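You operate a simulated robot arm through the tools that you are given. There is no shell and no other tool. Be economical: measure what you need, move in short steps, check, and stop when the job is done.

Carry out the task below with a simulated robot arm. There is one attempt and no reset: what you move stays moved.

TASK
Take the steel impeller with the black ring on the motor test bench and put it away on the spin test bench. Then take the capacitor marked sixteen and leave it on the blue tape roll. Then take the capacitor marked twenty five and leave it on the bench before the grease pot. Keep to this order. Set down upright: capacitor marked sixteen, capacitor marked twenty five.

The check looks at the end state, three seconds after you hand in, the way a careful person would. Anything else that was tipped, shoved, dropped, spilled or broken makes it a failure.

THE ROBOT
A 7-joint arm with a two-finger parallel gripper on a trunk, on a base that drives. Base frame: it is fixed to the floor where the robot stands at the start and does not move with it; the origin is under the middle of the robot, x ahead of it, y to its left, z up. Units: mm, degrees, N and s.
With the tool pointing down near the work surface it reaches from about 480 to 920 mm from the robot's upright axis, wherever it stands. Its first joint turns from -115.0 to 115.0 degrees. Places, roughly: bench before the grease pot [1200, -3300, 800]; blue tape roll [1750, -4500, 750]; capacitor marked sixteen [1000, -750, 750]; capacitor marked twenty five [1000, -750, 750]; spin test bench [-7000, -4700, 700]. Payload 3.91 kg.
The TCP is the grasp point between the finger pads, 30 mm short of the fingertips. In the tool frame z runs along the fingers and y along their closing line. Largest opening 110 mm; finger width 20, thickness 10; the body of the gripper, 48 by 112 mm, starts 55 mm behind the TCP.
Orientation is told as [roll, pitch, yaw] about the base's x, y, z axes, in that order, counted from this pose: with the fingers straight down and closing along the base's y, the tool's x points along the base's -x, its y along +y and its z along -z.

THE INTERFACE
- The arm moves only by the tool move_arm. Its argument "rows" is a list of rows, each an object of numbers (a shift or turn left out is 0, a gripper value left out holds the last): "x", "y", "z": the shift along the base's x, y, z in cm; "ax", "ay", "az": the turn, a rotation vector about the base's x, y, z in degrees. In form: [{"x": .., "y": .., "z": .., "ax": .., "ay": .., "az": ..}, ...]. A call has 1 to 12 rows; each row is the pose to reach, as a shift and turn from the pose commanded when the call began. "hand" is the opening in per cent of the stroke, from 0 (shut) to 100 (fully open), set as the call begins (left out, the last holds). Rows are played at 5 a second. More than 50 mm and 8.6 degrees between two rows, or a gripper value outside its range, and nothing of the call is played. A pose out of reach is approached as far as the arm can. The call stops where the force on the tool passes 40 N (or 10 N more than at its start, if that is more) or the arm is blocked; 0.2 s more then pass. Each finger travels about 153 mm/s and halts on what it meets, pressing with about 38 N; the grip force reading is that of the motor and also rises with nothing between the fingers. The clock runs only during rows and for 0.2 s after the last one: add rows that repeat a pose to give the fingers time. The reply holds the time, the measured pose of the TCP, the force on the tool along the base axes, the opening and the grip force, in the units named above and with some noise, with the torque about the TCP (base axes, N m) and any sound that the robot's microphone picked up.
- Cameras (640 x 400 px; columns grow to the right, rows downward): "scene" is now at [215.9, 159.8, 1374.7]; the picture's right is [-0.45, -0.89, 0.00], its down [-0.48, 0.24, -0.85] and it looks along [0.76, -0.38, -0.53] (base axes); focal length 273 px, centre (320, 200). "wrist" rides on the gripper at [72, 17, -103] in the tool frame; the picture's right is [-0.23, 0.97, 0.00], its down [-0.76, -0.18, -0.62] and it looks along [-0.61, -0.14, 0.78] (tool axes); focal length 222 px, centre (320, 200). There is no depth. A picture from a camera that has moved, and an enlarged one, comes with that camera's place and axes in the base frame and with its lens. The place of the scene camera against the robot may be out by one fixed shift of up to 12 mm in any direction.
- capture(camera): a new picture of that camera. It takes no simulated time.
- lift_body(by): slides the trunk up (or, below 0, down) by that many mm; the arm and the scene camera ride with it, the base frame stays. It gives what a move gives, with no picture.
- drive_base(legs): drives the robot by 1 to 6 legs, each [ahead, left, turn to the left] in mm, mm and degrees, along the robot's own axes; the way and the turn of a leg run together, so that a leg with both is an arc; at most 1500 mm and 180 degrees a leg. The arm and the cameras ride along, it lands a little off, and it stops where it bumps. It gives what a move gives.
- aim_head(pan, tilt): turns the head with the scene camera to pan (to the left, within 80 degrees either way) and tilt (down, from -29 to 69), counted from straight ahead of the robot. It gives what a move gives.
- zoom(camera, box): a new picture of the part [left, top, right, bottom] of that camera's present view, enlarged. It takes no simulated time.
- job_done(): hands the job in; it is judged then, once.

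Go step by step. Nothing tells you exact positions but the pictures and the camera data: compare them with the known pose of the tool, close in by small moves and look again before you grip or let go. The budget is 165 turns and 108 pictures, counting those below and the enlarged ones. Unless the task says otherwise, let go and move clear before handing in.

The tools are called after ">>>" as a command line: name --argument value ..., lists and objects as JSON in quotes. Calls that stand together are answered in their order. move_arm: Moves the arm, as the interface text tells. Its arguments: {"type":"object","properties":{"rows":{"type":"array","items":{"type":"object","properties":{"x":{"type":"number"},"y":{"type":"number"},"z":{"type":"number"},"ax":{"type":"number"},"ay":{"type":"number"},"az":{"type":"number"}}}},"hand":{"type":"number"}},"required":["rows"]} The other tools are called the same way: lift_body (by) slides the trunk up or down; drive_base (legs) drives the base; aim_head (pan, tilt) turns the head that bears the scene camera; capture (camera) takes a picture; zoom (camera, box) takes an enlarged picture of a part of a camera's view; job_done () hands the job in.

At the start:

```text
clock: 0.0
ee_pos: [660.5, -86.7, 1008.0]
tool_rot: [0.0, 0.0, 0.0]
wrist_force: [0.0, -0.1, -0.6]
moment: [0.04, -0.04, 0.02]
width: 110.1
grasp_force: 0.1
trunk travel left (down, up): [-700.0, 290.0]
robot x, y, heading: [1.8, -1.4, 0.1]
head pan, tilt: [-26.7, 32.1]
```

scene: 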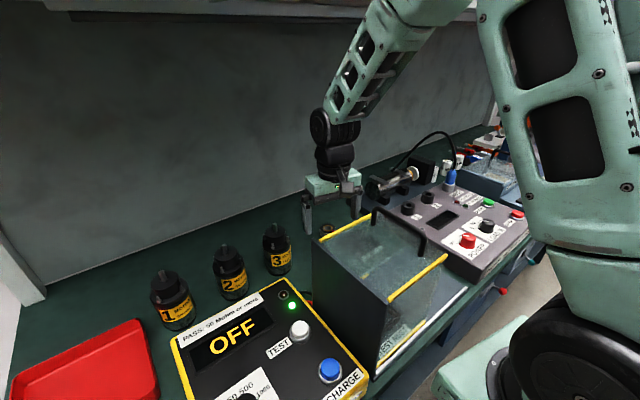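
wrist: 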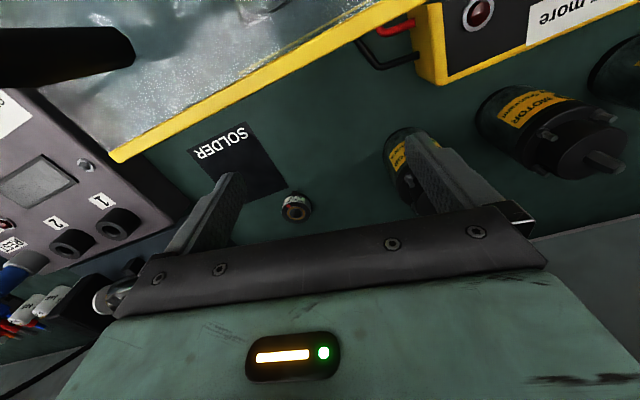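

I see the bench ahead with motors 1–3, an insulation tester, a guarded bench. I look around first to find the impeller and capacitors.

>>> aim_head --pan -60 --tilt 30

>>> capture --camera "scene"

>>> aim_head --pan 30 --tilt 30

>>> capture --camera "scene"

```text
clock: 1.0
ee_pos: [661.9, -86.7, 1010.2]
tool_rot: [0.0, -0.2, 0.0]
wrist_force: [0.0, -0.1, 0.4]
moment: [0.02, 0.04, -0.05]
width: 109.9
grasp_force: 0.0
trunk travel left (down, up): [-700.0, 290.0]
robot x, y, heading: [1.7, 4.6, -0.1]
head pan, tilt: [-60.0, 30.0]
```

```text
105 pictures are left
camera scene: at [181.2, 121.7, 1378.1], right [-0.87, -0.5, 0.0], down [-0.25, 0.43, -0.87], along [0.43, -0.75, -0.5], focal length 273 px, centre (320, 200)
```

scene: 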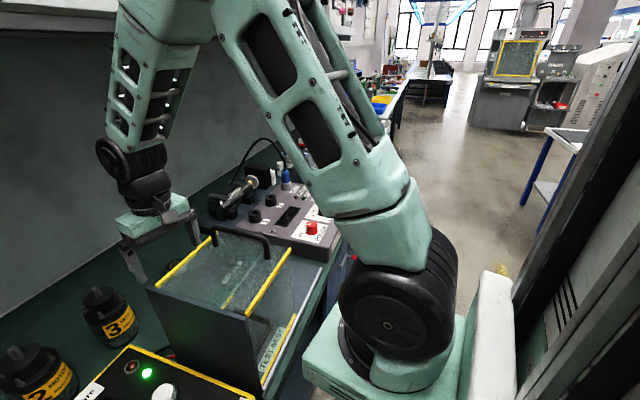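

```text
clock: 2.6
ee_pos: [660.5, -86.6, 1009.3]
tool_rot: [0.1, 0.1, 0.0]
wrist_force: [0.2, -0.7, 0.8]
moment: [-0.02, -0.03, -0.03]
width: 110.1
grasp_force: 0.1
trunk travel left (down, up): [-700.0, 290.0]
robot x, y, heading: [0.7, 1.9, 0.1]
head pan, tilt: [30.0, 30.0]
```

```text
104 pictures are left
camera scene: at [214.2, 245.1, 1378.1], right [0.5, -0.87, 0.0], down [-0.43, -0.25, -0.87], along [0.75, 0.43, -0.5], focal length 273 px, centre (320, 200)
```

scene: 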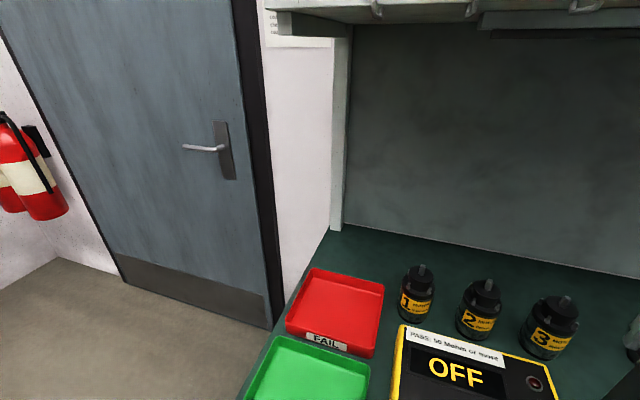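

The small ringed part behind the guard box may be the impeller. I'll enlarge some views.

>>> zoom --camera "wrist" --box '[180, 100, 420, 250]'

>>> aim_head --pan -30 --tilt 45

>>> capture --camera "scene"

>>> zoom --camera "scene" --box '[280, 60, 520, 210]'

```text
2.67 times, centred on (300, 175) of wrist
camera zoom: at [589.6, -69.0, 1113.0], right [0.23, 0.97, 0.0], down [0.76, -0.18, 0.62], along [0.61, -0.14, -0.78], focal length 592 px, centre (373, 267)
```

zoom: 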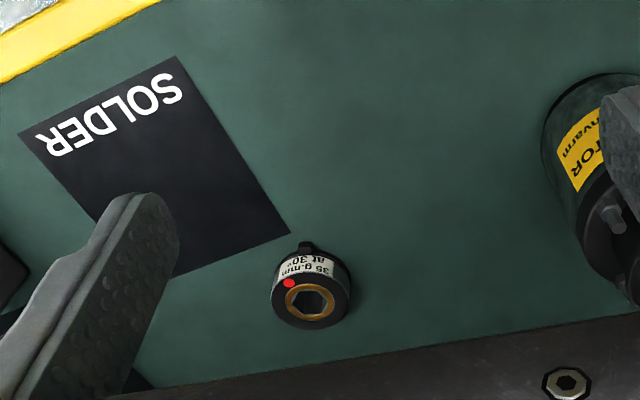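

```text
clock: 3.9
ee_pos: [662.9, -86.3, 1010.3]
tool_rot: [0.0, 0.0, 0.0]
wrist_force: [0.7, 0.5, -0.3]
moment: [-0.01, 0.0, -0.01]
width: 109.9
grasp_force: 0.0
trunk travel left (down, up): [-700.0, 290.0]
robot x, y, heading: [1.9, -7.0, 0.1]
head pan, tilt: [-30.0, 45.0]
```

```text
102 pictures are left
camera scene: at [206.3, 159.3, 1355.5], right [-0.5, -0.87, 0.0], down [-0.61, 0.35, -0.71], along [0.61, -0.35, -0.71], focal length 273 px, centre (320, 200)
```

scene: 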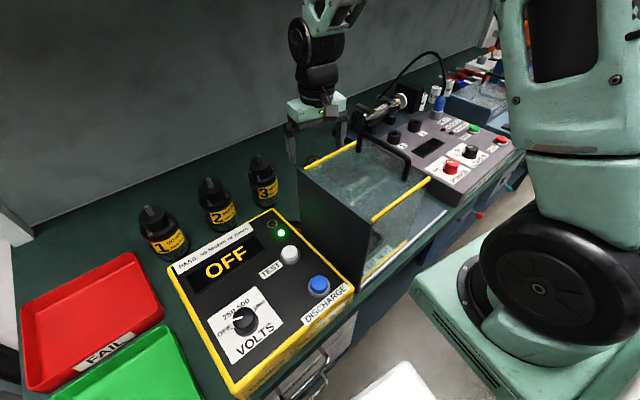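

```text
2.67 times, centred on (400, 135) of scene
camera zoom: at [206.3, 159.3, 1355.5], right [-0.5, -0.87, 0.0], down [-0.61, 0.35, -0.71], along [0.61, -0.35, -0.71], focal length 728 px, centre (107, 373)
```

zoom: 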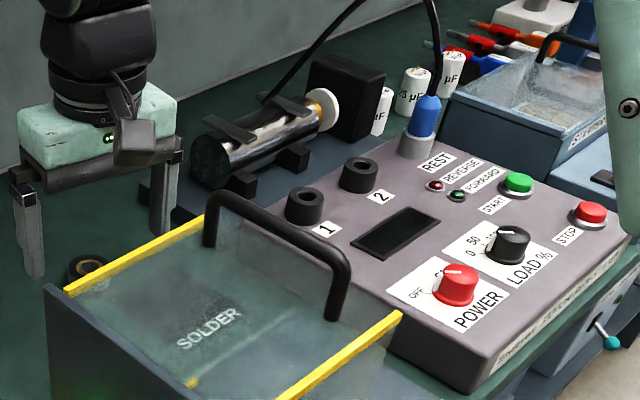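

The small black-ringed part labelled "35 g·mm" near (840,-170) looks like the candidate; capacitors stand behind the dyno at the right. I'll move over the part at the same height to see better.

>>> move_arm --rows '[{"x": 4, "y": -2.5}, {"x": 8, "y": -5}, {"x": 12, "y": -7}, {"x": 12, "y": -7}]'

>>> capture --camera "wrist"

```text
clock: 4.9
ee_pos: [781.0, -157.7, 1008.2]
tool_rot: [-0.1, 0.1, -0.1]
wrist_force: [-1.3, -0.6, -0.7]
moment: [0.01, -0.02, -0.01]
width: 110.3
grasp_force: 0.1
trunk travel left (down, up): [-700.0, 290.0]
robot x, y, heading: [1.0, -0.2, 0.1]
head pan, tilt: [-30.0, 45.0]
```

```text
100 pictures are left
camera wrist: at [709.0, -139.8, 1111.8], right [0.23, 0.97, 0.0], down [0.76, -0.18, 0.62], along [0.61, -0.14, -0.78], focal length 222 px, centre (320, 200)
```

wrist: 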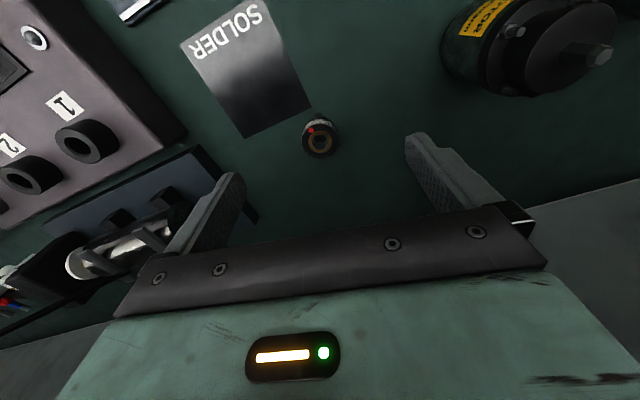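

>>> zoom --camera "wrist" --box '[272, 100, 368, 160]'

>>> aim_head --pan -40 --tilt 25

>>> capture --camera "scene"

```text
6.67 times, centred on (320, 130) of wrist
camera zoom: at [709.0, -139.8, 1111.8], right [0.23, 0.97, 0.0], down [0.76, -0.18, 0.62], along [0.61, -0.14, -0.78], focal length 1481 px, centre (320, 667)
```

zoom: 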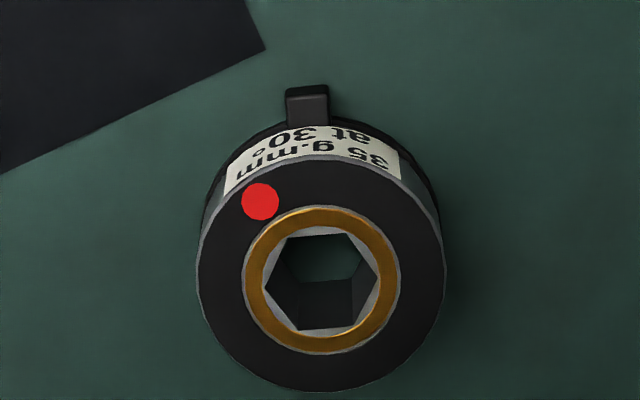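

```text
clock: 5.8
ee_pos: [780.0, -157.4, 1008.0]
tool_rot: [0.0, 0.0, 0.0]
wrist_force: [-0.5, -0.3, -0.3]
moment: [0.01, -0.02, -0.01]
width: 109.9
grasp_force: 0.0
trunk travel left (down, up): [-700.0, 290.0]
robot x, y, heading: [0.4, -2.0, -0.0]
head pan, tilt: [-40.0, 25.0]
```

```text
98 pictures are left
camera scene: at [206.5, 140.7, 1386.0], right [-0.64, -0.77, 0.0], down [-0.32, 0.27, -0.91], along [0.69, -0.58, -0.42], focal length 273 px, centre (320, 200)
```

scene: 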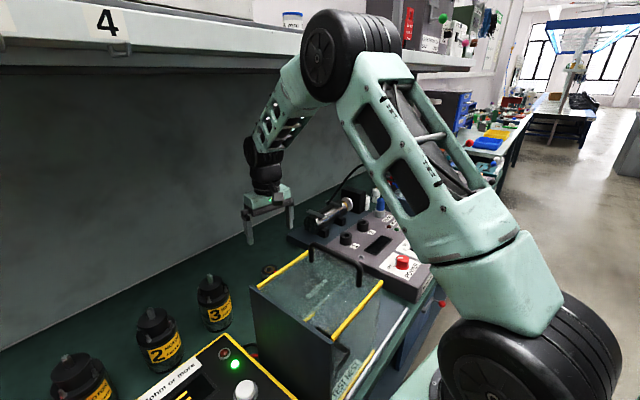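

>>> zoom --camera "scene" --box '[280, 170, 440, 270]'

>>> zoom --camera "wrist" --box '[0, 150, 240, 300]'

```text
4.00 times, centred on (360, 220) of scene
camera zoom: at [206.5, 140.7, 1386.0], right [-0.64, -0.77, 0.0], down [-0.32, 0.27, -0.91], along [0.69, -0.58, -0.42], focal length 1092 px, centre (160, 120)
```

zoom: 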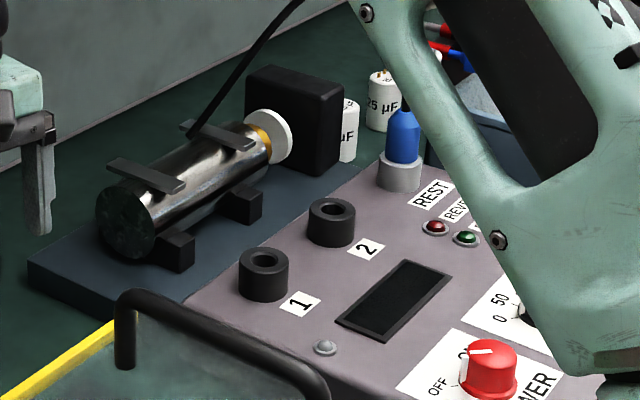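

```text
2.67 times, centred on (120, 225) of wrist
camera zoom: at [708.8, -139.5, 1111.8], right [0.23, 0.97, 0.0], down [0.76, -0.18, 0.62], along [0.61, -0.14, -0.78], focal length 592 px, centre (853, 133)
```

zoom: 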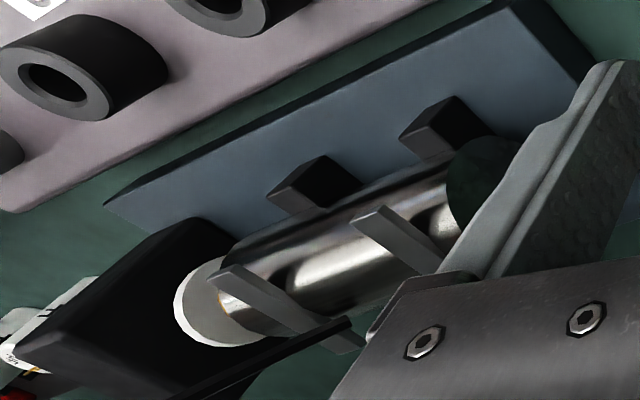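

>>> move_arm --rows '[{"x": -1, "z": -4}, {"x": -1, "z": -8}, {"x": -1, "z": -10}]'

>>> capture --camera "wrist"

>>> aim_head --pan 0 --tilt 60

>>> capture --camera "scene"

```text
clock: 6.6
ee_pos: [769.5, -156.1, 909.3]
tool_rot: [0.1, -0.1, 0.1]
wrist_force: [-0.2, 0.2, 0.5]
moment: [-0.05, 0.0, 0.01]
width: 110.0
grasp_force: 0.1
trunk travel left (down, up): [-700.0, 290.0]
robot x, y, heading: [2.0, -1.1, -0.1]
head pan, tilt: [-40.0, 25.0]
```

```text
95 pictures are left
camera wrist: at [698.9, -139.8, 1012.1], right [0.23, 0.97, 0.0], down [0.76, -0.18, 0.62], along [0.61, -0.14, -0.78], focal length 222 px, centre (320, 200)
```

wrist: 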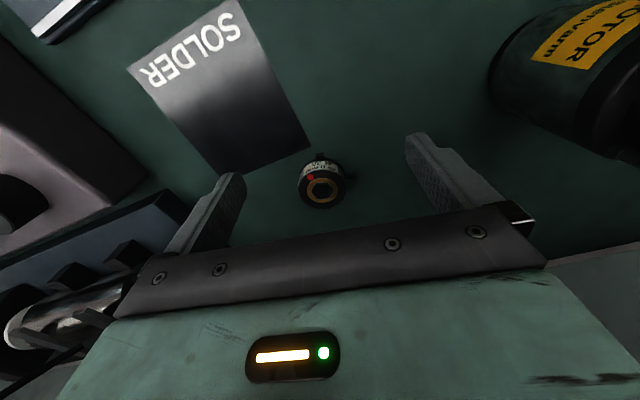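

```text
clock: 7.6
ee_pos: [770.2, -157.1, 909.4]
tool_rot: [0.0, -0.1, 0.1]
wrist_force: [0.3, -0.1, 0.5]
moment: [-0.01, -0.04, -0.04]
width: 110.0
grasp_force: 0.0
trunk travel left (down, up): [-700.0, 290.0]
robot x, y, heading: [-1.5, -0.3, 0.1]
head pan, tilt: [0.0, 60.0]
```

```text
94 pictures are left
camera scene: at [202.6, 199.9, 1336.0], right [0.0, -1.0, 0.0], down [-0.87, 0.0, -0.5], along [0.5, 0.0, -0.87], focal length 273 px, centre (320, 200)
```

scene: 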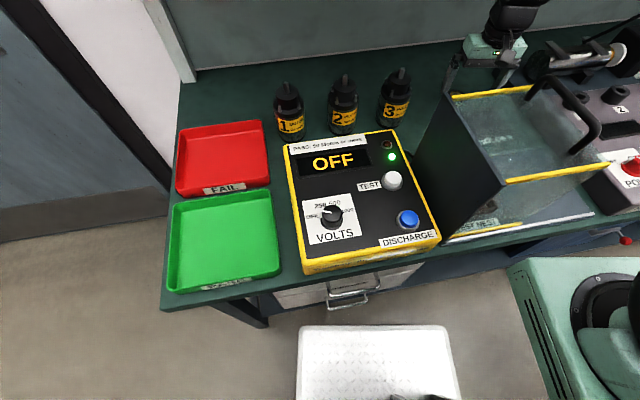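

>>> zoom --camera "wrist" --box '[272, 140, 384, 210]'

>>> aim_head --pan -75 --tilt 20

>>> capture --camera "scene"

```text
5.71 times, centred on (328, 175) of wrist
camera zoom: at [699.1, -139.8, 1012.4], right [0.23, 0.97, 0.0], down [0.76, -0.18, 0.62], along [0.61, -0.14, -0.78], focal length 1269 px, centre (274, 343)
```

zoom: 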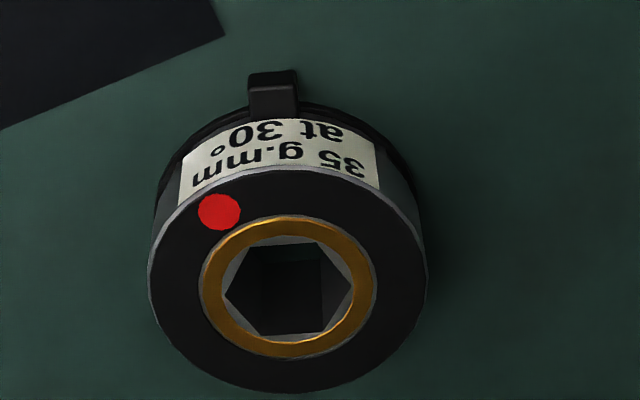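

```text
clock: 9.1
ee_pos: [770.2, -156.9, 908.6]
tool_rot: [0.0, 0.0, 0.1]
wrist_force: [0.2, 0.2, 0.8]
moment: [0.03, 0.0, 0.01]
width: 110.1
grasp_force: 0.1
trunk travel left (down, up): [-700.0, 290.0]
robot x, y, heading: [0.5, -0.1, 0.1]
head pan, tilt: [-75.0, 20.0]
```

```text
92 pictures are left
camera scene: at [160.1, 110.0, 1394.1], right [-0.97, -0.26, 0.0], down [-0.09, 0.33, -0.94], along [0.24, -0.91, -0.34], focal length 273 px, centre (320, 200)
```

scene: 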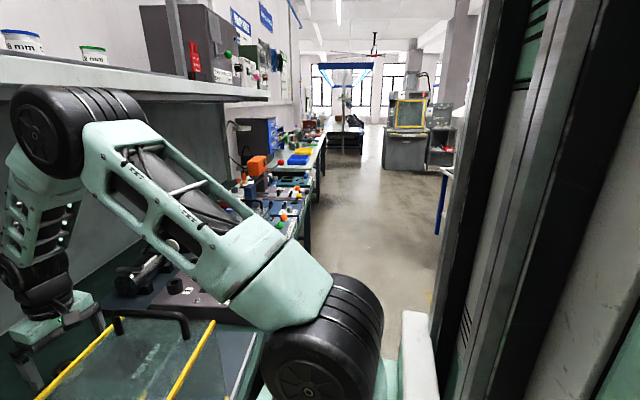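

I take this steel part with the black base ring (about 46 mm wide, 25 high, centre ≈ (833,-168)) as the impeller. I move over it with a narrower opening and descend partly, then check.

>>> move_arm --rows '[{"x": 3.2, "y": -0.6}, {"x": 6.3, "y": -1.1}, {"x": 6.3, "y": -1.1, "z": -2.5}, {"x": 6.3, "y": -1.1, "z": -4}, {"x": 6.3, "y": -1.1, "z": -4}]' --hand 68

>>> capture --camera "wrist"

```text
clock: 10.3
ee_pos: [835.0, -167.2, 869.0]
tool_rot: [-0.1, 0.0, 0.1]
wrist_force: [0.2, 0.2, -0.6]
moment: [0.0, 0.03, -0.04]
width: 74.7
grasp_force: 0.1
trunk travel left (down, up): [-700.0, 290.0]
robot x, y, heading: [3.7, 0.8, -0.0]
head pan, tilt: [-75.0, 20.0]
```

```text
91 pictures are left
camera wrist: at [762.9, -149.2, 972.2], right [0.23, 0.97, 0.0], down [0.76, -0.18, 0.62], along [0.61, -0.14, -0.78], focal length 222 px, centre (320, 200)
```

wrist: 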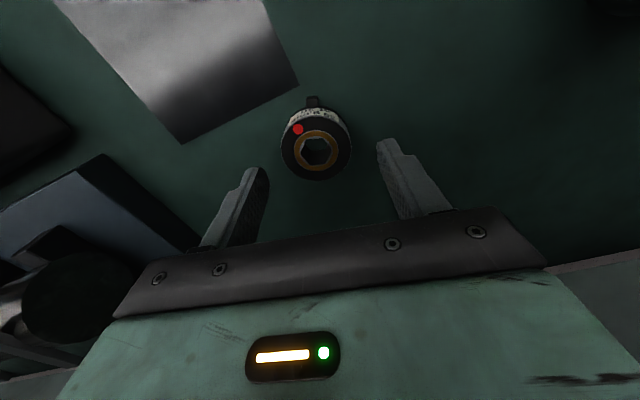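

The prediction matches the picture; I descend and close.

>>> move_arm --rows '[{"x": -0.15, "y": -0.1, "z": -2}, {"x": -0.15, "y": -0.1, "z": -3.5}, {"x": -0.15, "y": -0.1, "z": -3.5}]'

>>> move_arm --rows '[{"z": 0}, {"z": 0}, {"z": 0}, {"z": 0}]' --hand 0

>>> capture --camera "wrist"

```text
clock: 11.1
ee_pos: [832.8, -167.7, 834.7]
tool_rot: [0.0, 0.1, 0.0]
wrist_force: [0.3, 0.1, -0.4]
moment: [0.01, 0.01, 0.01]
width: 74.8
grasp_force: 0.1
trunk travel left (down, up): [-700.0, 290.0]
robot x, y, heading: [0.6, 0.1, -0.0]
head pan, tilt: [-75.0, 20.0]
```

```text
clock: 12.1
ee_pos: [833.8, -167.5, 834.2]
tool_rot: [0.0, 0.0, 0.0]
wrist_force: [-0.5, -1.6, 0.0]
moment: [-0.04, -0.05, -0.03]
width: 50.6
grasp_force: 38.1
trunk travel left (down, up): [-700.0, 290.0]
robot x, y, heading: [-1.1, 1.5, -0.2]
head pan, tilt: [-75.0, 20.0]
```

```text
90 pictures are left
camera wrist: at [761.9, -150.5, 937.8], right [0.23, 0.97, 0.0], down [0.76, -0.18, 0.62], along [0.61, -0.14, -0.78], focal length 222 px, centre (320, 200)
```

wrist: 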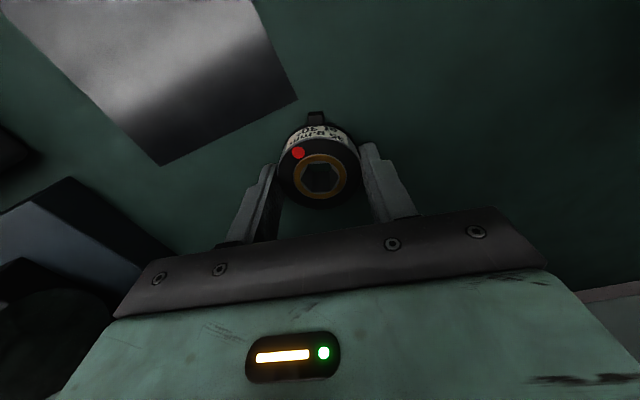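

Gripped at 50.6 mm. I lift and look again.

>>> move_arm --rows '[{"z": 2}, {"z": 6}, {"z": 11}, {"z": 16}, {"z": 20.5}, {"z": 20.5}]'

>>> capture --camera "wrist"

```text
clock: 13.5
ee_pos: [831.1, -170.4, 1038.8]
tool_rot: [0.0, -0.1, -0.1]
wrist_force: [-0.4, -0.9, -2.4]
moment: [-0.03, 0.0, 0.04]
width: 50.6
grasp_force: 37.8
trunk travel left (down, up): [-700.0, 290.0]
robot x, y, heading: [2.7, 1.1, -0.0]
head pan, tilt: [-75.0, 20.0]
```

```text
89 pictures are left
camera wrist: at [760.2, -152.0, 1141.9], right [0.23, 0.97, 0.0], down [0.76, -0.18, 0.62], along [0.61, -0.14, -0.78], focal length 222 px, centre (320, 200)
```

wrist: 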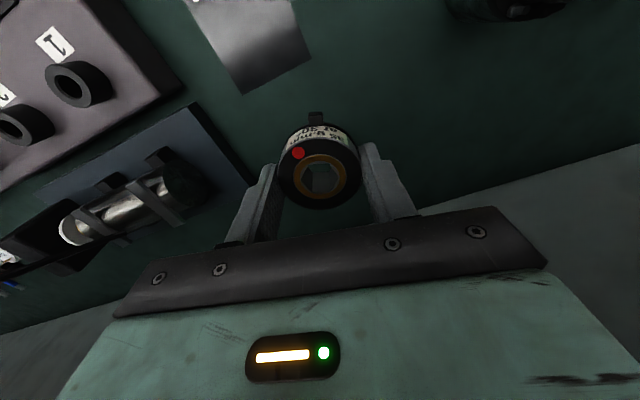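

The part is held. The guard box top is at about z 1018 plus handle, so I raise well above before retracting.

>>> move_arm --rows '[{"z": 4}, {"z": 8}, {"z": 12}, {"x": -4, "z": 14}, {"x": -8, "z": 14}, {"x": -12, "z": 14}, {"x": -16, "z": 14}, {"x": -20, "z": 14}, {"x": -24, "z": 14}, {"x": -28, "z": 14}, {"x": -30, "z": 14}, {"x": -30, "z": 14}]'

>>> aim_head --pan -60 --tilt 30

>>> capture --camera "scene"

>>> aim_head --pan 80 --tilt 20

>>> capture --camera "scene"

```text
clock: 16.1
ee_pos: [533.4, -167.7, 1180.3]
tool_rot: [0.0, 0.0, 0.0]
wrist_force: [1.1, -0.8, -2.0]
moment: [0.01, -0.03, 0.0]
width: 50.6
grasp_force: 37.9
trunk travel left (down, up): [-700.0, 290.0]
robot x, y, heading: [2.0, 0.7, -0.1]
head pan, tilt: [-75.0, 20.0]
```

```text
clock: 16.9
ee_pos: [532.9, -168.9, 1181.2]
tool_rot: [0.0, 0.1, 0.1]
wrist_force: [0.9, -0.3, -2.5]
moment: [0.01, -0.02, 0.01]
width: 50.5
grasp_force: 38.0
trunk travel left (down, up): [-700.0, 290.0]
robot x, y, heading: [0.7, 0.7, -0.1]
head pan, tilt: [-60.0, 30.0]
```

```text
88 pictures are left
camera scene: at [181.1, 121.6, 1378.1], right [-0.87, -0.5, 0.0], down [-0.25, 0.43, -0.87], along [0.43, -0.75, -0.5], focal length 273 px, centre (320, 200)
```

scene: 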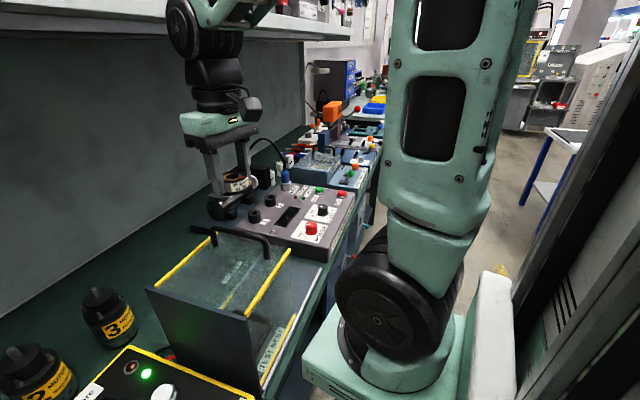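

```text
clock: 19.1
ee_pos: [533.6, -169.6, 1181.3]
tool_rot: [0.0, 0.0, 0.1]
wrist_force: [0.4, 0.0, -1.8]
moment: [-0.02, -0.03, 0.02]
width: 50.5
grasp_force: 37.8
trunk travel left (down, up): [-700.0, 290.0]
robot x, y, heading: [-4.7, -0.2, 0.2]
head pan, tilt: [80.0, 20.0]
```

```text
87 pictures are left
camera scene: at [152.1, 291.6, 1394.1], right [0.98, -0.17, 0.0], down [-0.06, -0.34, -0.94], along [0.16, 0.93, -0.34], focal length 273 px, centre (320, 200)
```

scene: 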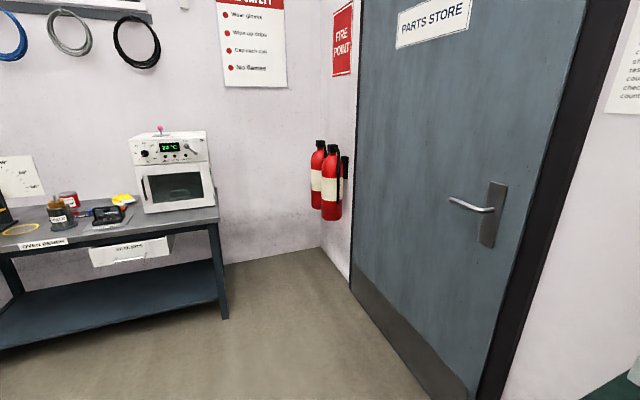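

I back off from the bench and turn to survey the room.

>>> drive_base --legs '[[-500, 0, 0], [0, 0, -110]]'

>>> aim_head --pan 35 --tilt 15

>>> capture --camera "scene"

>>> aim_head --pan -60 --tilt 15

>>> capture --camera "scene"

```text
clock: 26.6
ee_pos: [-820.7, -458.9, 1180.8]
tool_rot: [0.0, 0.0, -107.5]
wrist_force: [-0.1, 0.4, -1.3]
moment: [0.01, -0.02, -0.01]
width: 50.4
grasp_force: 38.1
trunk travel left (down, up): [-700.0, 290.0]
robot x, y, heading: [-500.6, -1.6, -107.5]
head pan, tilt: [80.0, 20.0]
```

```text
clock: 27.7
ee_pos: [-819.4, -458.9, 1180.7]
tool_rot: [-0.1, 0.0, -107.6]
wrist_force: [0.2, -0.2, -1.4]
moment: [0.01, -0.02, -0.04]
width: 50.2
grasp_force: 38.0
trunk travel left (down, up): [-700.0, 290.0]
robot x, y, heading: [-498.8, 0.8, -107.4]
head pan, tilt: [35.0, 15.0]
```

```text
86 pictures are left
camera scene: at [-323.8, -291.6, 1402.3], right [-0.95, -0.3, 0.0], down [-0.08, 0.25, -0.97], along [0.29, -0.92, -0.26], focal length 273 px, centre (320, 200)
```

scene: 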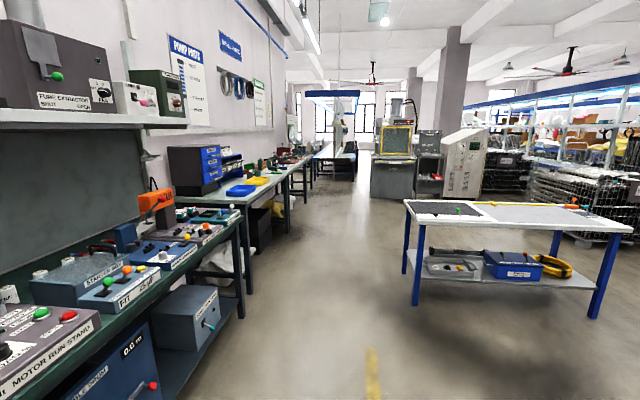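

```text
clock: 29.4
ee_pos: [-820.4, -457.8, 1181.7]
tool_rot: [0.1, 0.0, -107.5]
wrist_force: [0.3, 0.2, -1.3]
moment: [0.03, -0.01, 0.04]
width: 50.4
grasp_force: 38.6
trunk travel left (down, up): [-700.0, 290.0]
robot x, y, heading: [-498.2, 1.7, -107.6]
head pan, tilt: [-60.0, 15.0]
```

```text
85 pictures are left
camera scene: at [-443.2, -222.9, 1402.3], right [-0.22, 0.98, 0.0], down [0.25, 0.06, -0.97], along [-0.94, -0.21, -0.26], focal length 273 px, centre (320, 200)
```

scene: 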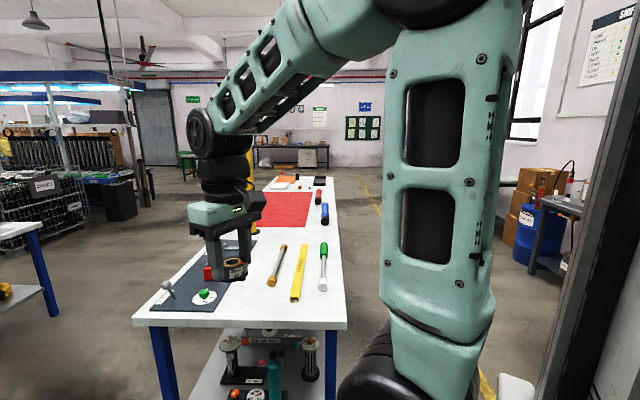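

The robot is at (-500,0). Worktable T1 lies west and the blue-legged table T2 south; the spin bench is far west-southwest. I drive south, then west between the tables.

>>> drive_base --legs '[[0, 0, 17.5], [1500, 0, 0], [0, 0, -85]]'

>>> aim_head --pan 0 --tilt 20

>>> capture --camera "scene"

```text
clock: 41.3
ee_pos: [-1051.3, -1374.6, 1180.9]
tool_rot: [0.0, -0.2, -174.0]
wrist_force: [-0.2, 0.2, -1.6]
moment: [0.04, -0.01, 0.02]
width: 50.6
grasp_force: 37.9
trunk travel left (down, up): [-700.0, 290.0]
robot x, y, heading: [-502.9, -1485.1, -174.0]
head pan, tilt: [-60.0, 15.0]
```

```text
clock: 42.6
ee_pos: [-1051.5, -1372.6, 1181.8]
tool_rot: [0.0, 0.0, -174.0]
wrist_force: [-0.9, 0.4, -2.1]
moment: [0.02, -0.04, -0.02]
width: 50.4
grasp_force: 37.5
trunk travel left (down, up): [-700.0, 290.0]
robot x, y, heading: [-503.2, -1484.4, -174.1]
head pan, tilt: [0.0, 20.0]
```

```text
84 pictures are left
camera scene: at [-720.9, -1719.0, 1394.1], right [-0.1, 0.99, 0.0], down [0.34, 0.04, -0.94], along [-0.93, -0.1, -0.34], focal length 273 px, centre (320, 200)
```

scene: 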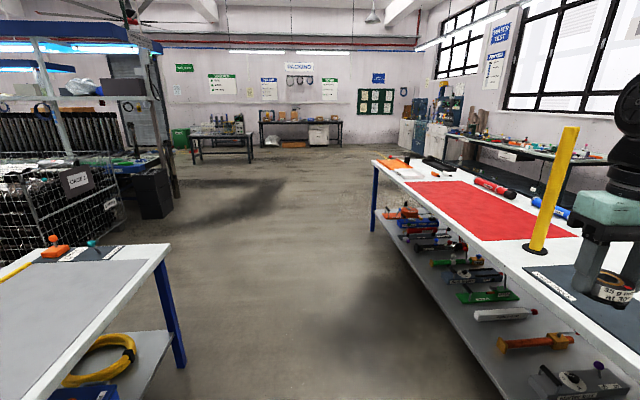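

>>> drive_base --legs '[[0, 0, 8], [1500, 0, 0], [1500, 0, 0], [0, 0, 20]]'

>>> capture --camera "scene"

```text
clock: 58.8
ee_pos: [-3943.9, -2397.7, 1180.8]
tool_rot: [0.0, 0.1, -145.6]
wrist_force: [-0.3, 0.0, -1.2]
moment: [0.02, -0.02, 0.02]
width: 49.8
grasp_force: 38.1
trunk travel left (down, up): [-700.0, 290.0]
robot x, y, heading: [-3407.1, -2236.7, -145.6]
head pan, tilt: [0.0, 20.0]
```

```text
83 pictures are left
camera scene: at [-3491.4, -2542.4, 1394.1], right [-0.57, 0.82, 0.0], down [0.28, 0.19, -0.94], along [-0.78, -0.53, -0.34], focal length 273 px, centre (320, 200)
```

scene: 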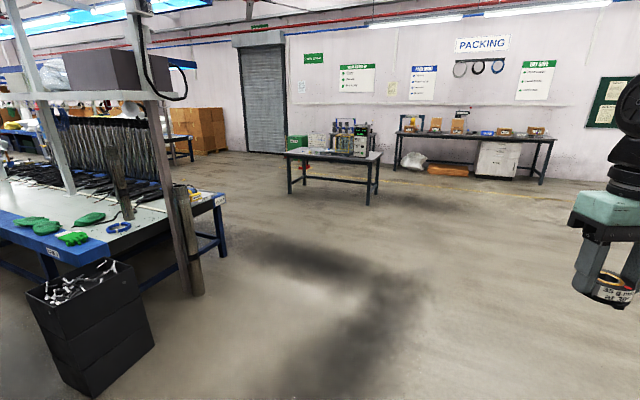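

The spin test table is ahead near (-6800,-4700). I enlarge it.

>>> zoom --camera "scene" --box '[268, 110, 396, 190]'

>>> drive_base --legs '[[1500, 0, 0], [1000, 0, -20]]'

>>> capture --camera "scene"

```text
5.00 times, centred on (332, 150) of scene
camera zoom: at [-3491.4, -2542.4, 1394.1], right [-0.57, 0.82, 0.0], down [0.28, 0.19, -0.94], along [-0.78, -0.53, -0.34], focal length 1365 px, centre (260, 450)
```

zoom: 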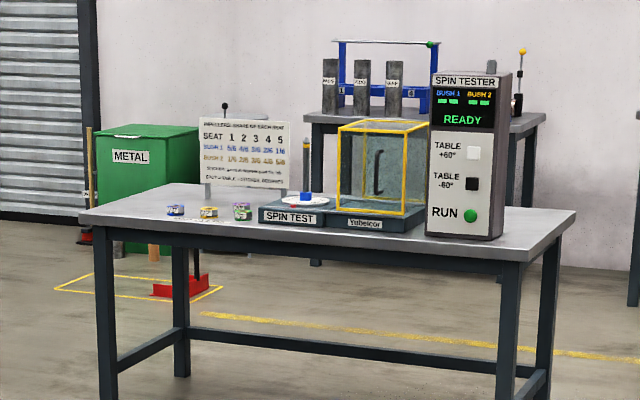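

```text
clock: 70.8
ee_pos: [-6084.0, -3440.3, 1181.1]
tool_rot: [0.0, 0.0, -165.6]
wrist_force: [-0.2, 0.4, -1.3]
moment: [0.02, -0.02, 0.0]
width: 49.5
grasp_force: 37.8
trunk travel left (down, up): [-700.0, 290.0]
robot x, y, heading: [-5522.4, -3468.7, -165.3]
head pan, tilt: [0.0, 20.0]
```

```text
81 pictures are left
camera scene: at [-5707.8, -3732.6, 1394.1], right [-0.25, 0.97, 0.0], down [0.33, 0.09, -0.94], along [-0.91, -0.23, -0.34], focal length 273 px, centre (320, 200)
```

scene: 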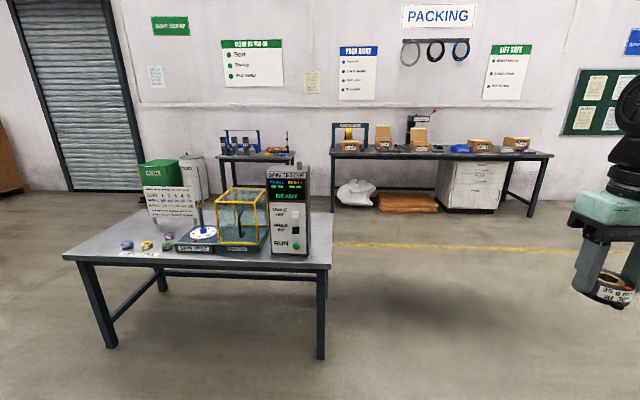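

>>> zoom --camera "scene" --box '[100, 180, 196, 240]'

>>> zoom --camera "scene" --box '[100, 160, 324, 300]'

```text
6.67 times, centred on (148, 210) of scene
camera zoom: at [-5707.8, -3732.6, 1394.1], right [-0.25, 0.97, 0.0], down [0.33, 0.09, -0.94], along [-0.91, -0.23, -0.34], focal length 1820 px, centre (1467, 133)
```

zoom: 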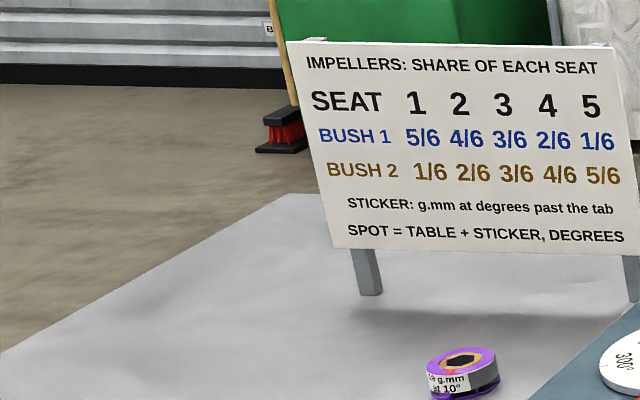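

```text
2.86 times, centred on (212, 230) of scene
camera zoom: at [-5707.8, -3732.6, 1394.1], right [-0.25, 0.97, 0.0], down [0.33, 0.09, -0.94], along [-0.91, -0.23, -0.34], focal length 780 px, centre (629, 114)
```

zoom: 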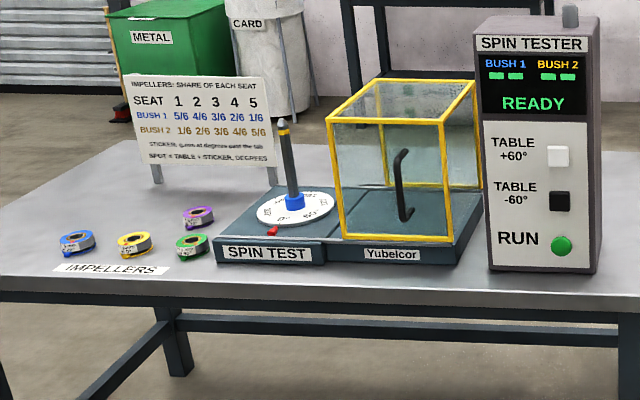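

Confirmed: the other impellers (blue, yellow, green, purple rings) stand by an "IMPELLERS" label on this bench. I drive round to stand in front of them.

>>> drive_base --legs '[[500, 0, -3], [0, 1300, 0]]'

>>> aim_head --pan 0 --tilt 35

>>> capture --camera "scene"

```text
clock: 79.8
ee_pos: [-6300.6, -4787.2, 1180.2]
tool_rot: [0.0, 0.0, -168.2]
wrist_force: [0.5, -0.8, -1.6]
moment: [-0.01, 0.01, 0.01]
width: 49.6
grasp_force: 38.2
trunk travel left (down, up): [-700.0, 290.0]
robot x, y, heading: [-5744.7, -4845.7, -168.1]
head pan, tilt: [0.0, 20.0]
```

```text
clock: 80.6
ee_pos: [-6302.3, -4788.1, 1181.2]
tool_rot: [0.0, -0.1, -168.2]
wrist_force: [0.2, -0.5, -1.5]
moment: [-0.01, 0.01, -0.02]
width: 49.9
grasp_force: 37.7
trunk travel left (down, up): [-700.0, 290.0]
robot x, y, heading: [-5743.4, -4846.5, -168.2]
head pan, tilt: [0.0, 35.0]
```

```text
78 pictures are left
camera scene: at [-5933.8, -5097.5, 1370.3], right [-0.2, 0.98, 0.0], down [0.56, 0.12, -0.82], along [-0.8, -0.17, -0.57], focal length 273 px, centre (320, 200)
```

scene: 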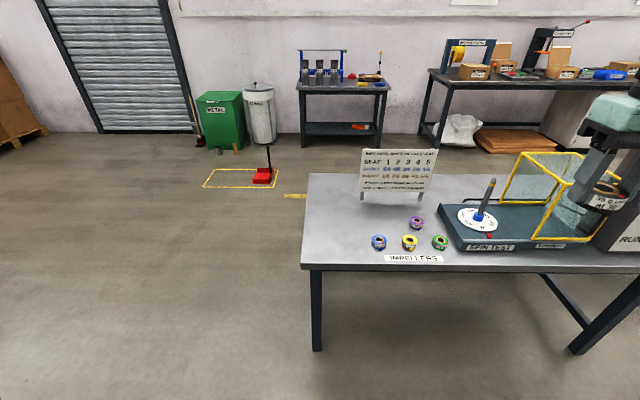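

I see four impellers; triangulated, the bench top is near z 662 and a free slot lies behind blue/yellow at about (-6817,-4999). I drive 420 forward and lower the trunk.

>>> drive_base --legs '[[420, 0, 0]]'

>>> lift_body --by -140

>>> aim_head --pan -20 --tilt 50

>>> capture --camera "scene"

>>> capture --camera "wrist"

```text
clock: 83.2
ee_pos: [-6720.0, -4875.9, 1180.9]
tool_rot: [0.0, 0.0, -168.3]
wrist_force: [0.9, -0.3, -1.9]
moment: [0.0, 0.0, -0.01]
width: 49.7
grasp_force: 38.3
trunk travel left (down, up): [-700.0, 290.0]
robot x, y, heading: [-6167.4, -4930.2, -168.3]
head pan, tilt: [0.0, 35.0]
```

```text
clock: 84.9
ee_pos: [-6720.9, -4874.0, 1041.0]
tool_rot: [-0.1, 0.0, -168.3]
wrist_force: [0.3, -0.2, -1.6]
moment: [-0.03, 0.0, 0.03]
width: 49.9
grasp_force: 37.8
trunk travel left (down, up): [-560.0, 430.0]
robot x, y, heading: [-6166.5, -4930.5, -168.3]
head pan, tilt: [0.0, 35.0]
```

```text
clock: 85.7
ee_pos: [-6720.8, -4875.1, 1041.1]
tool_rot: [0.0, -0.1, -168.3]
wrist_force: [0.4, -0.4, -0.5]
moment: [0.03, 0.02, 0.01]
width: 50.1
grasp_force: 37.9
trunk travel left (down, up): [-560.0, 430.0]
robot x, y, heading: [-6163.5, -4935.3, -168.6]
head pan, tilt: [-20.0, 50.0]
```

```text
77 pictures are left
camera scene: at [-6344.1, -5155.5, 1208.6], right [0.14, 0.99, 0.0], down [0.76, -0.11, -0.64], along [-0.64, 0.09, -0.77], focal length 273 px, centre (320, 200)
```

scene: 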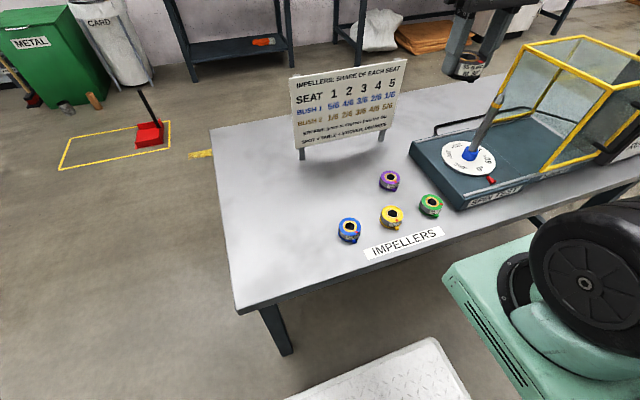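

```text
76 pictures are left
camera wrist: at [-6645.2, -4875.3, 1144.5], right [-0.03, -1.0, 0.0], down [-0.78, 0.02, 0.62], along [-0.62, 0.02, -0.78], focal length 222 px, centre (320, 200)
```

wrist: 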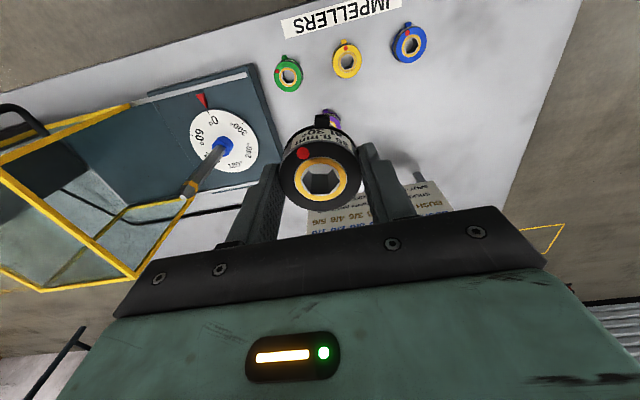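

The free slot is at roughly (-6795,-5000). I move over it and down to z≈800 to re-measure.

>>> move_arm --rows '[{"x": -2.5, "y": -4}, {"x": -5, "y": -8}, {"x": -7.4, "y": -12.5}, {"x": -7.4, "y": -12.5, "z": -4.5}, {"x": -7.4, "y": -12.5, "z": -9}, {"x": -7.4, "y": -12.5, "z": -13.5}, {"x": -7.4, "y": -12.5, "z": -18}, {"x": -7.4, "y": -12.5, "z": -22}, {"x": -7.4, "y": -12.5, "z": -24}, {"x": -7.4, "y": -12.5, "z": -24}]'

>>> capture --camera "wrist"

>>> capture --camera "scene"

```text
refused: row 3 steps farther than a row can; nothing moved
```

```text
75 pictures are left
camera wrist: at [-6645.2, -4875.3, 1144.5], right [-0.03, -1.0, 0.0], down [-0.78, 0.02, 0.62], along [-0.62, 0.02, -0.78], focal length 222 px, centre (320, 200)
```

wrist: 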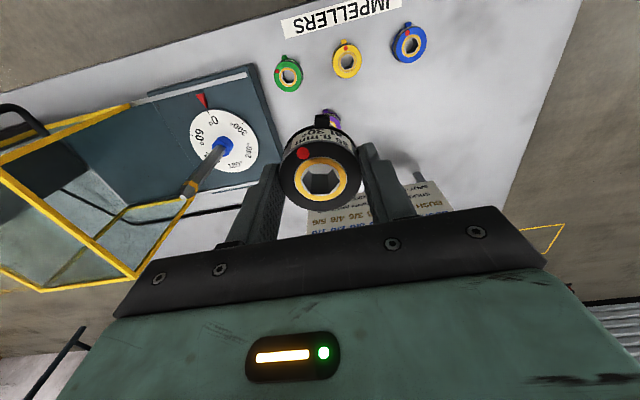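

```text
74 pictures are left
camera scene: at [-6344.1, -5155.5, 1208.6], right [0.14, 0.99, 0.0], down [0.76, -0.11, -0.64], along [-0.64, 0.09, -0.77], focal length 273 px, centre (320, 200)
```

scene: 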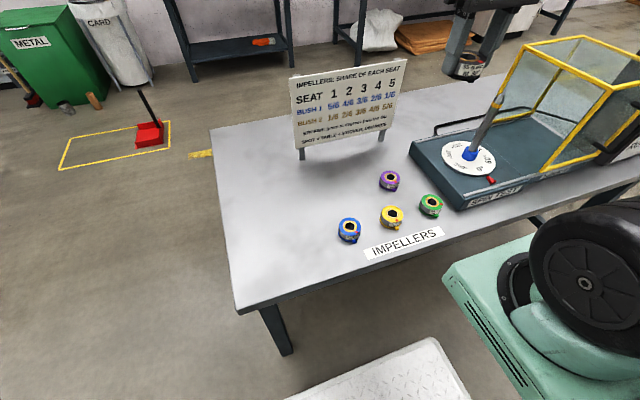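

A step was too long; I repeat with finer rows.

>>> move_arm --rows '[{"x": -2.2, "y": -3.6}, {"x": -4.4, "y": -7.2}, {"x": -6, "y": -10.2}, {"x": -7.4, "y": -12.5}, {"x": -7.4, "y": -12.5, "z": -4.5}, {"x": -7.4, "y": -12.5, "z": -9}, {"x": -7.4, "y": -12.5, "z": -13.5}, {"x": -7.4, "y": -12.5, "z": -18}, {"x": -7.4, "y": -12.5, "z": -22}, {"x": -7.4, "y": -12.5, "z": -24}, {"x": -7.4, "y": -12.5, "z": -24}]'

>>> capture --camera "wrist"

>>> capture --camera "scene"

```text
clock: 88.1
ee_pos: [-6793.7, -4999.1, 800.0]
tool_rot: [0.0, 0.0, -168.2]
wrist_force: [0.3, 0.2, -2.3]
moment: [0.01, 0.0, -0.04]
width: 49.5
grasp_force: 38.0
trunk travel left (down, up): [-560.0, 430.0]
robot x, y, heading: [-6164.0, -4934.1, -168.3]
head pan, tilt: [-20.0, 50.0]
```

```text
73 pictures are left
camera wrist: at [-6718.3, -4999.4, 903.7], right [-0.03, -1.0, 0.0], down [-0.78, 0.02, 0.62], along [-0.62, 0.02, -0.78], focal length 222 px, centre (320, 200)
```

wrist: 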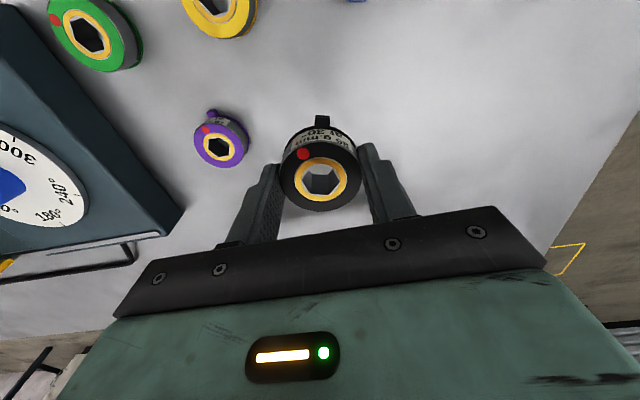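

```text
72 pictures are left
camera scene: at [-6344.0, -5155.4, 1208.6], right [0.14, 0.99, 0.0], down [0.76, -0.11, -0.64], along [-0.64, 0.09, -0.77], focal length 273 px, centre (320, 200)
```

scene: 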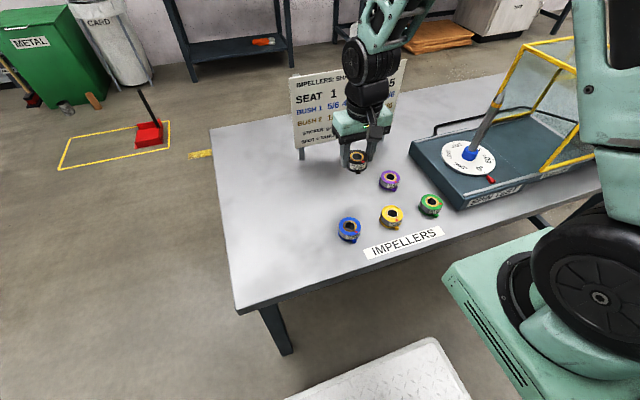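

Bench top is about z 658, so contact comes near TCP z 692. I lower in steps.

>>> move_arm --rows '[{"z": -4}, {"z": -7}, {"z": -9}, {"z": -9.6}, {"z": -9.6}]'

>>> move_arm --rows '[{"z": -0.3}, {"z": -0.6}, {"z": -0.6}]'

>>> capture --camera "wrist"

```text
clock: 89.3
ee_pos: [-6795.1, -4999.9, 704.7]
tool_rot: [0.0, 0.1, -168.3]
wrist_force: [-0.2, 0.8, -2.2]
moment: [0.04, 0.0, -0.01]
width: 49.9
grasp_force: 37.9
trunk travel left (down, up): [-560.0, 430.0]
robot x, y, heading: [-6162.9, -4932.8, -168.2]
head pan, tilt: [-20.0, 50.0]
```

```text
clock: 90.1
ee_pos: [-6795.4, -4999.3, 698.2]
tool_rot: [0.0, 0.0, -168.3]
wrist_force: [-0.3, 0.0, -1.6]
moment: [0.01, -0.02, -0.02]
width: 49.6
grasp_force: 38.1
trunk travel left (down, up): [-560.0, 430.0]
robot x, y, heading: [-6161.7, -4936.3, -168.4]
head pan, tilt: [-20.0, 50.0]
```

```text
71 pictures are left
camera wrist: at [-6719.6, -5000.3, 802.2], right [-0.03, -1.0, 0.0], down [-0.78, 0.02, 0.62], along [-0.62, 0.02, -0.78], focal length 222 px, centre (320, 200)
```

wrist: 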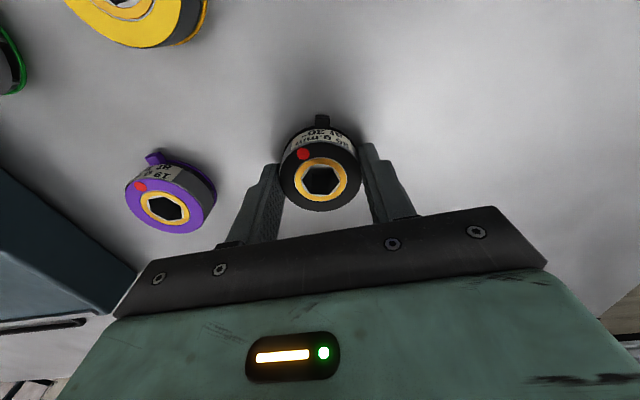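

>>> move_arm --rows '[{"z": -0.2}, {"z": -0.4}, {"z": -0.4}]'

>>> move_arm --rows '[{"z": -0.2}, {"z": -0.2}]'

>>> move_arm --rows '[{"z": -0.2}, {"z": -0.2}]'

>>> move_arm --rows '[{"z": -0.2}, {"z": -0.2}]'

```text
clock: 90.9
ee_pos: [-6794.8, -4999.4, 696.0]
tool_rot: [0.0, 0.0, -168.3]
wrist_force: [-0.1, 0.2, -2.6]
moment: [0.02, 0.01, -0.02]
width: 49.5
grasp_force: 38.1
trunk travel left (down, up): [-560.0, 430.0]
robot x, y, heading: [-6163.5, -4931.7, -168.5]
head pan, tilt: [-20.0, 50.0]
```

```text
clock: 91.5
ee_pos: [-6794.4, -4999.6, 695.5]
tool_rot: [0.1, -0.1, -168.3]
wrist_force: [5.3, 1.9, 27.9]
moment: [0.12, -0.3, 0.02]
width: 49.9
grasp_force: 38.5
trunk travel left (down, up): [-560.0, 430.0]
robot x, y, heading: [-6164.3, -4932.0, -168.5]
head pan, tilt: [-20.0, 50.0]
```

```text
clock: 92.1
ee_pos: [-6796.1, -5000.3, 692.6]
tool_rot: [0.0, -0.2, -168.3]
wrist_force: [0.8, -1.5, 29.6]
moment: [0.01, 0.13, 0.18]
width: 49.7
grasp_force: 38.3
trunk travel left (down, up): [-560.0, 430.0]
robot x, y, heading: [-6164.6, -4931.7, -168.5]
head pan, tilt: [-20.0, 50.0]
```

```text
clock: 92.7
ee_pos: [-6795.0, -4998.6, 689.6]
tool_rot: [0.0, -0.1, -168.3]
wrist_force: [0.4, -4.8, 33.9]
moment: [0.05, -0.15, 0.08]
width: 49.6
grasp_force: 38.0
trunk travel left (down, up): [-560.0, 430.0]
robot x, y, heading: [-6163.2, -4932.2, -168.3]
head pan, tilt: [-20.0, 50.0]
```

It rests on the bench; I open and lift straight up.

>>> move_arm --rows '[{"z": 0.1}, {"z": 0.1}, {"z": 0.1}]' --hand 64

>>> move_arm --rows '[{"z": 1}, {"z": 4}, {"z": 8}, {"z": 12}, {"z": 16}]'

>>> capture --camera "wrist"

>>> capture --camera "scene"

```text
clock: 93.5
ee_pos: [-6794.8, -4998.3, 690.6]
tool_rot: [-0.2, 0.1, -168.6]
wrist_force: [1.0, 1.2, 20.2]
moment: [-0.74, -0.14, -0.14]
width: 70.4
grasp_force: 0.1
trunk travel left (down, up): [-560.0, 430.0]
robot x, y, heading: [-6165.7, -4934.0, -168.1]
head pan, tilt: [-20.0, 50.0]
```

```text
clock: 94.7
ee_pos: [-6795.5, -5000.6, 849.7]
tool_rot: [0.0, 0.0, -168.3]
wrist_force: [-0.4, 0.2, -0.4]
moment: [0.0, -0.01, 0.03]
width: 70.5
grasp_force: 0.1
trunk travel left (down, up): [-560.0, 430.0]
robot x, y, heading: [-6165.3, -4929.5, -168.2]
head pan, tilt: [-20.0, 50.0]
```

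```text
70 pictures are left
camera wrist: at [-6720.4, -5001.3, 953.3], right [-0.03, -1.0, 0.0], down [-0.78, 0.02, 0.62], along [-0.62, 0.02, -0.78], focal length 222 px, centre (320, 200)
```

wrist: 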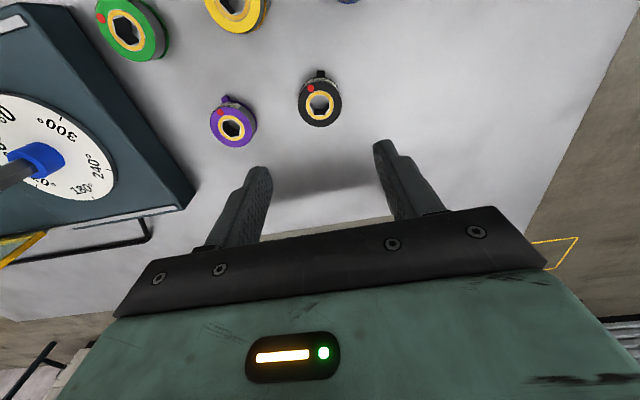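

```text
69 pictures are left
camera scene: at [-6344.3, -5155.5, 1208.4], right [0.14, 0.99, 0.0], down [0.76, -0.11, -0.64], along [-0.64, 0.09, -0.77], focal length 273 px, centre (320, 200)
```

scene: 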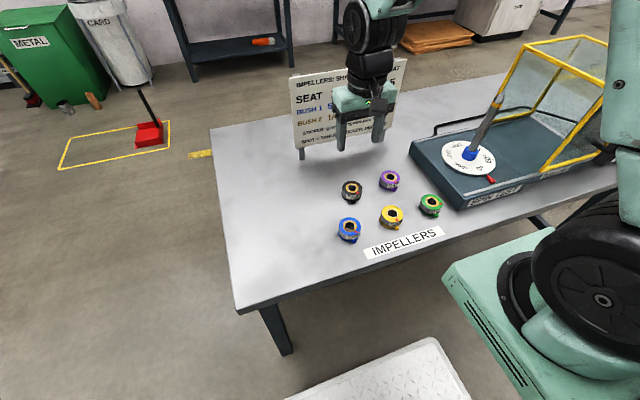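

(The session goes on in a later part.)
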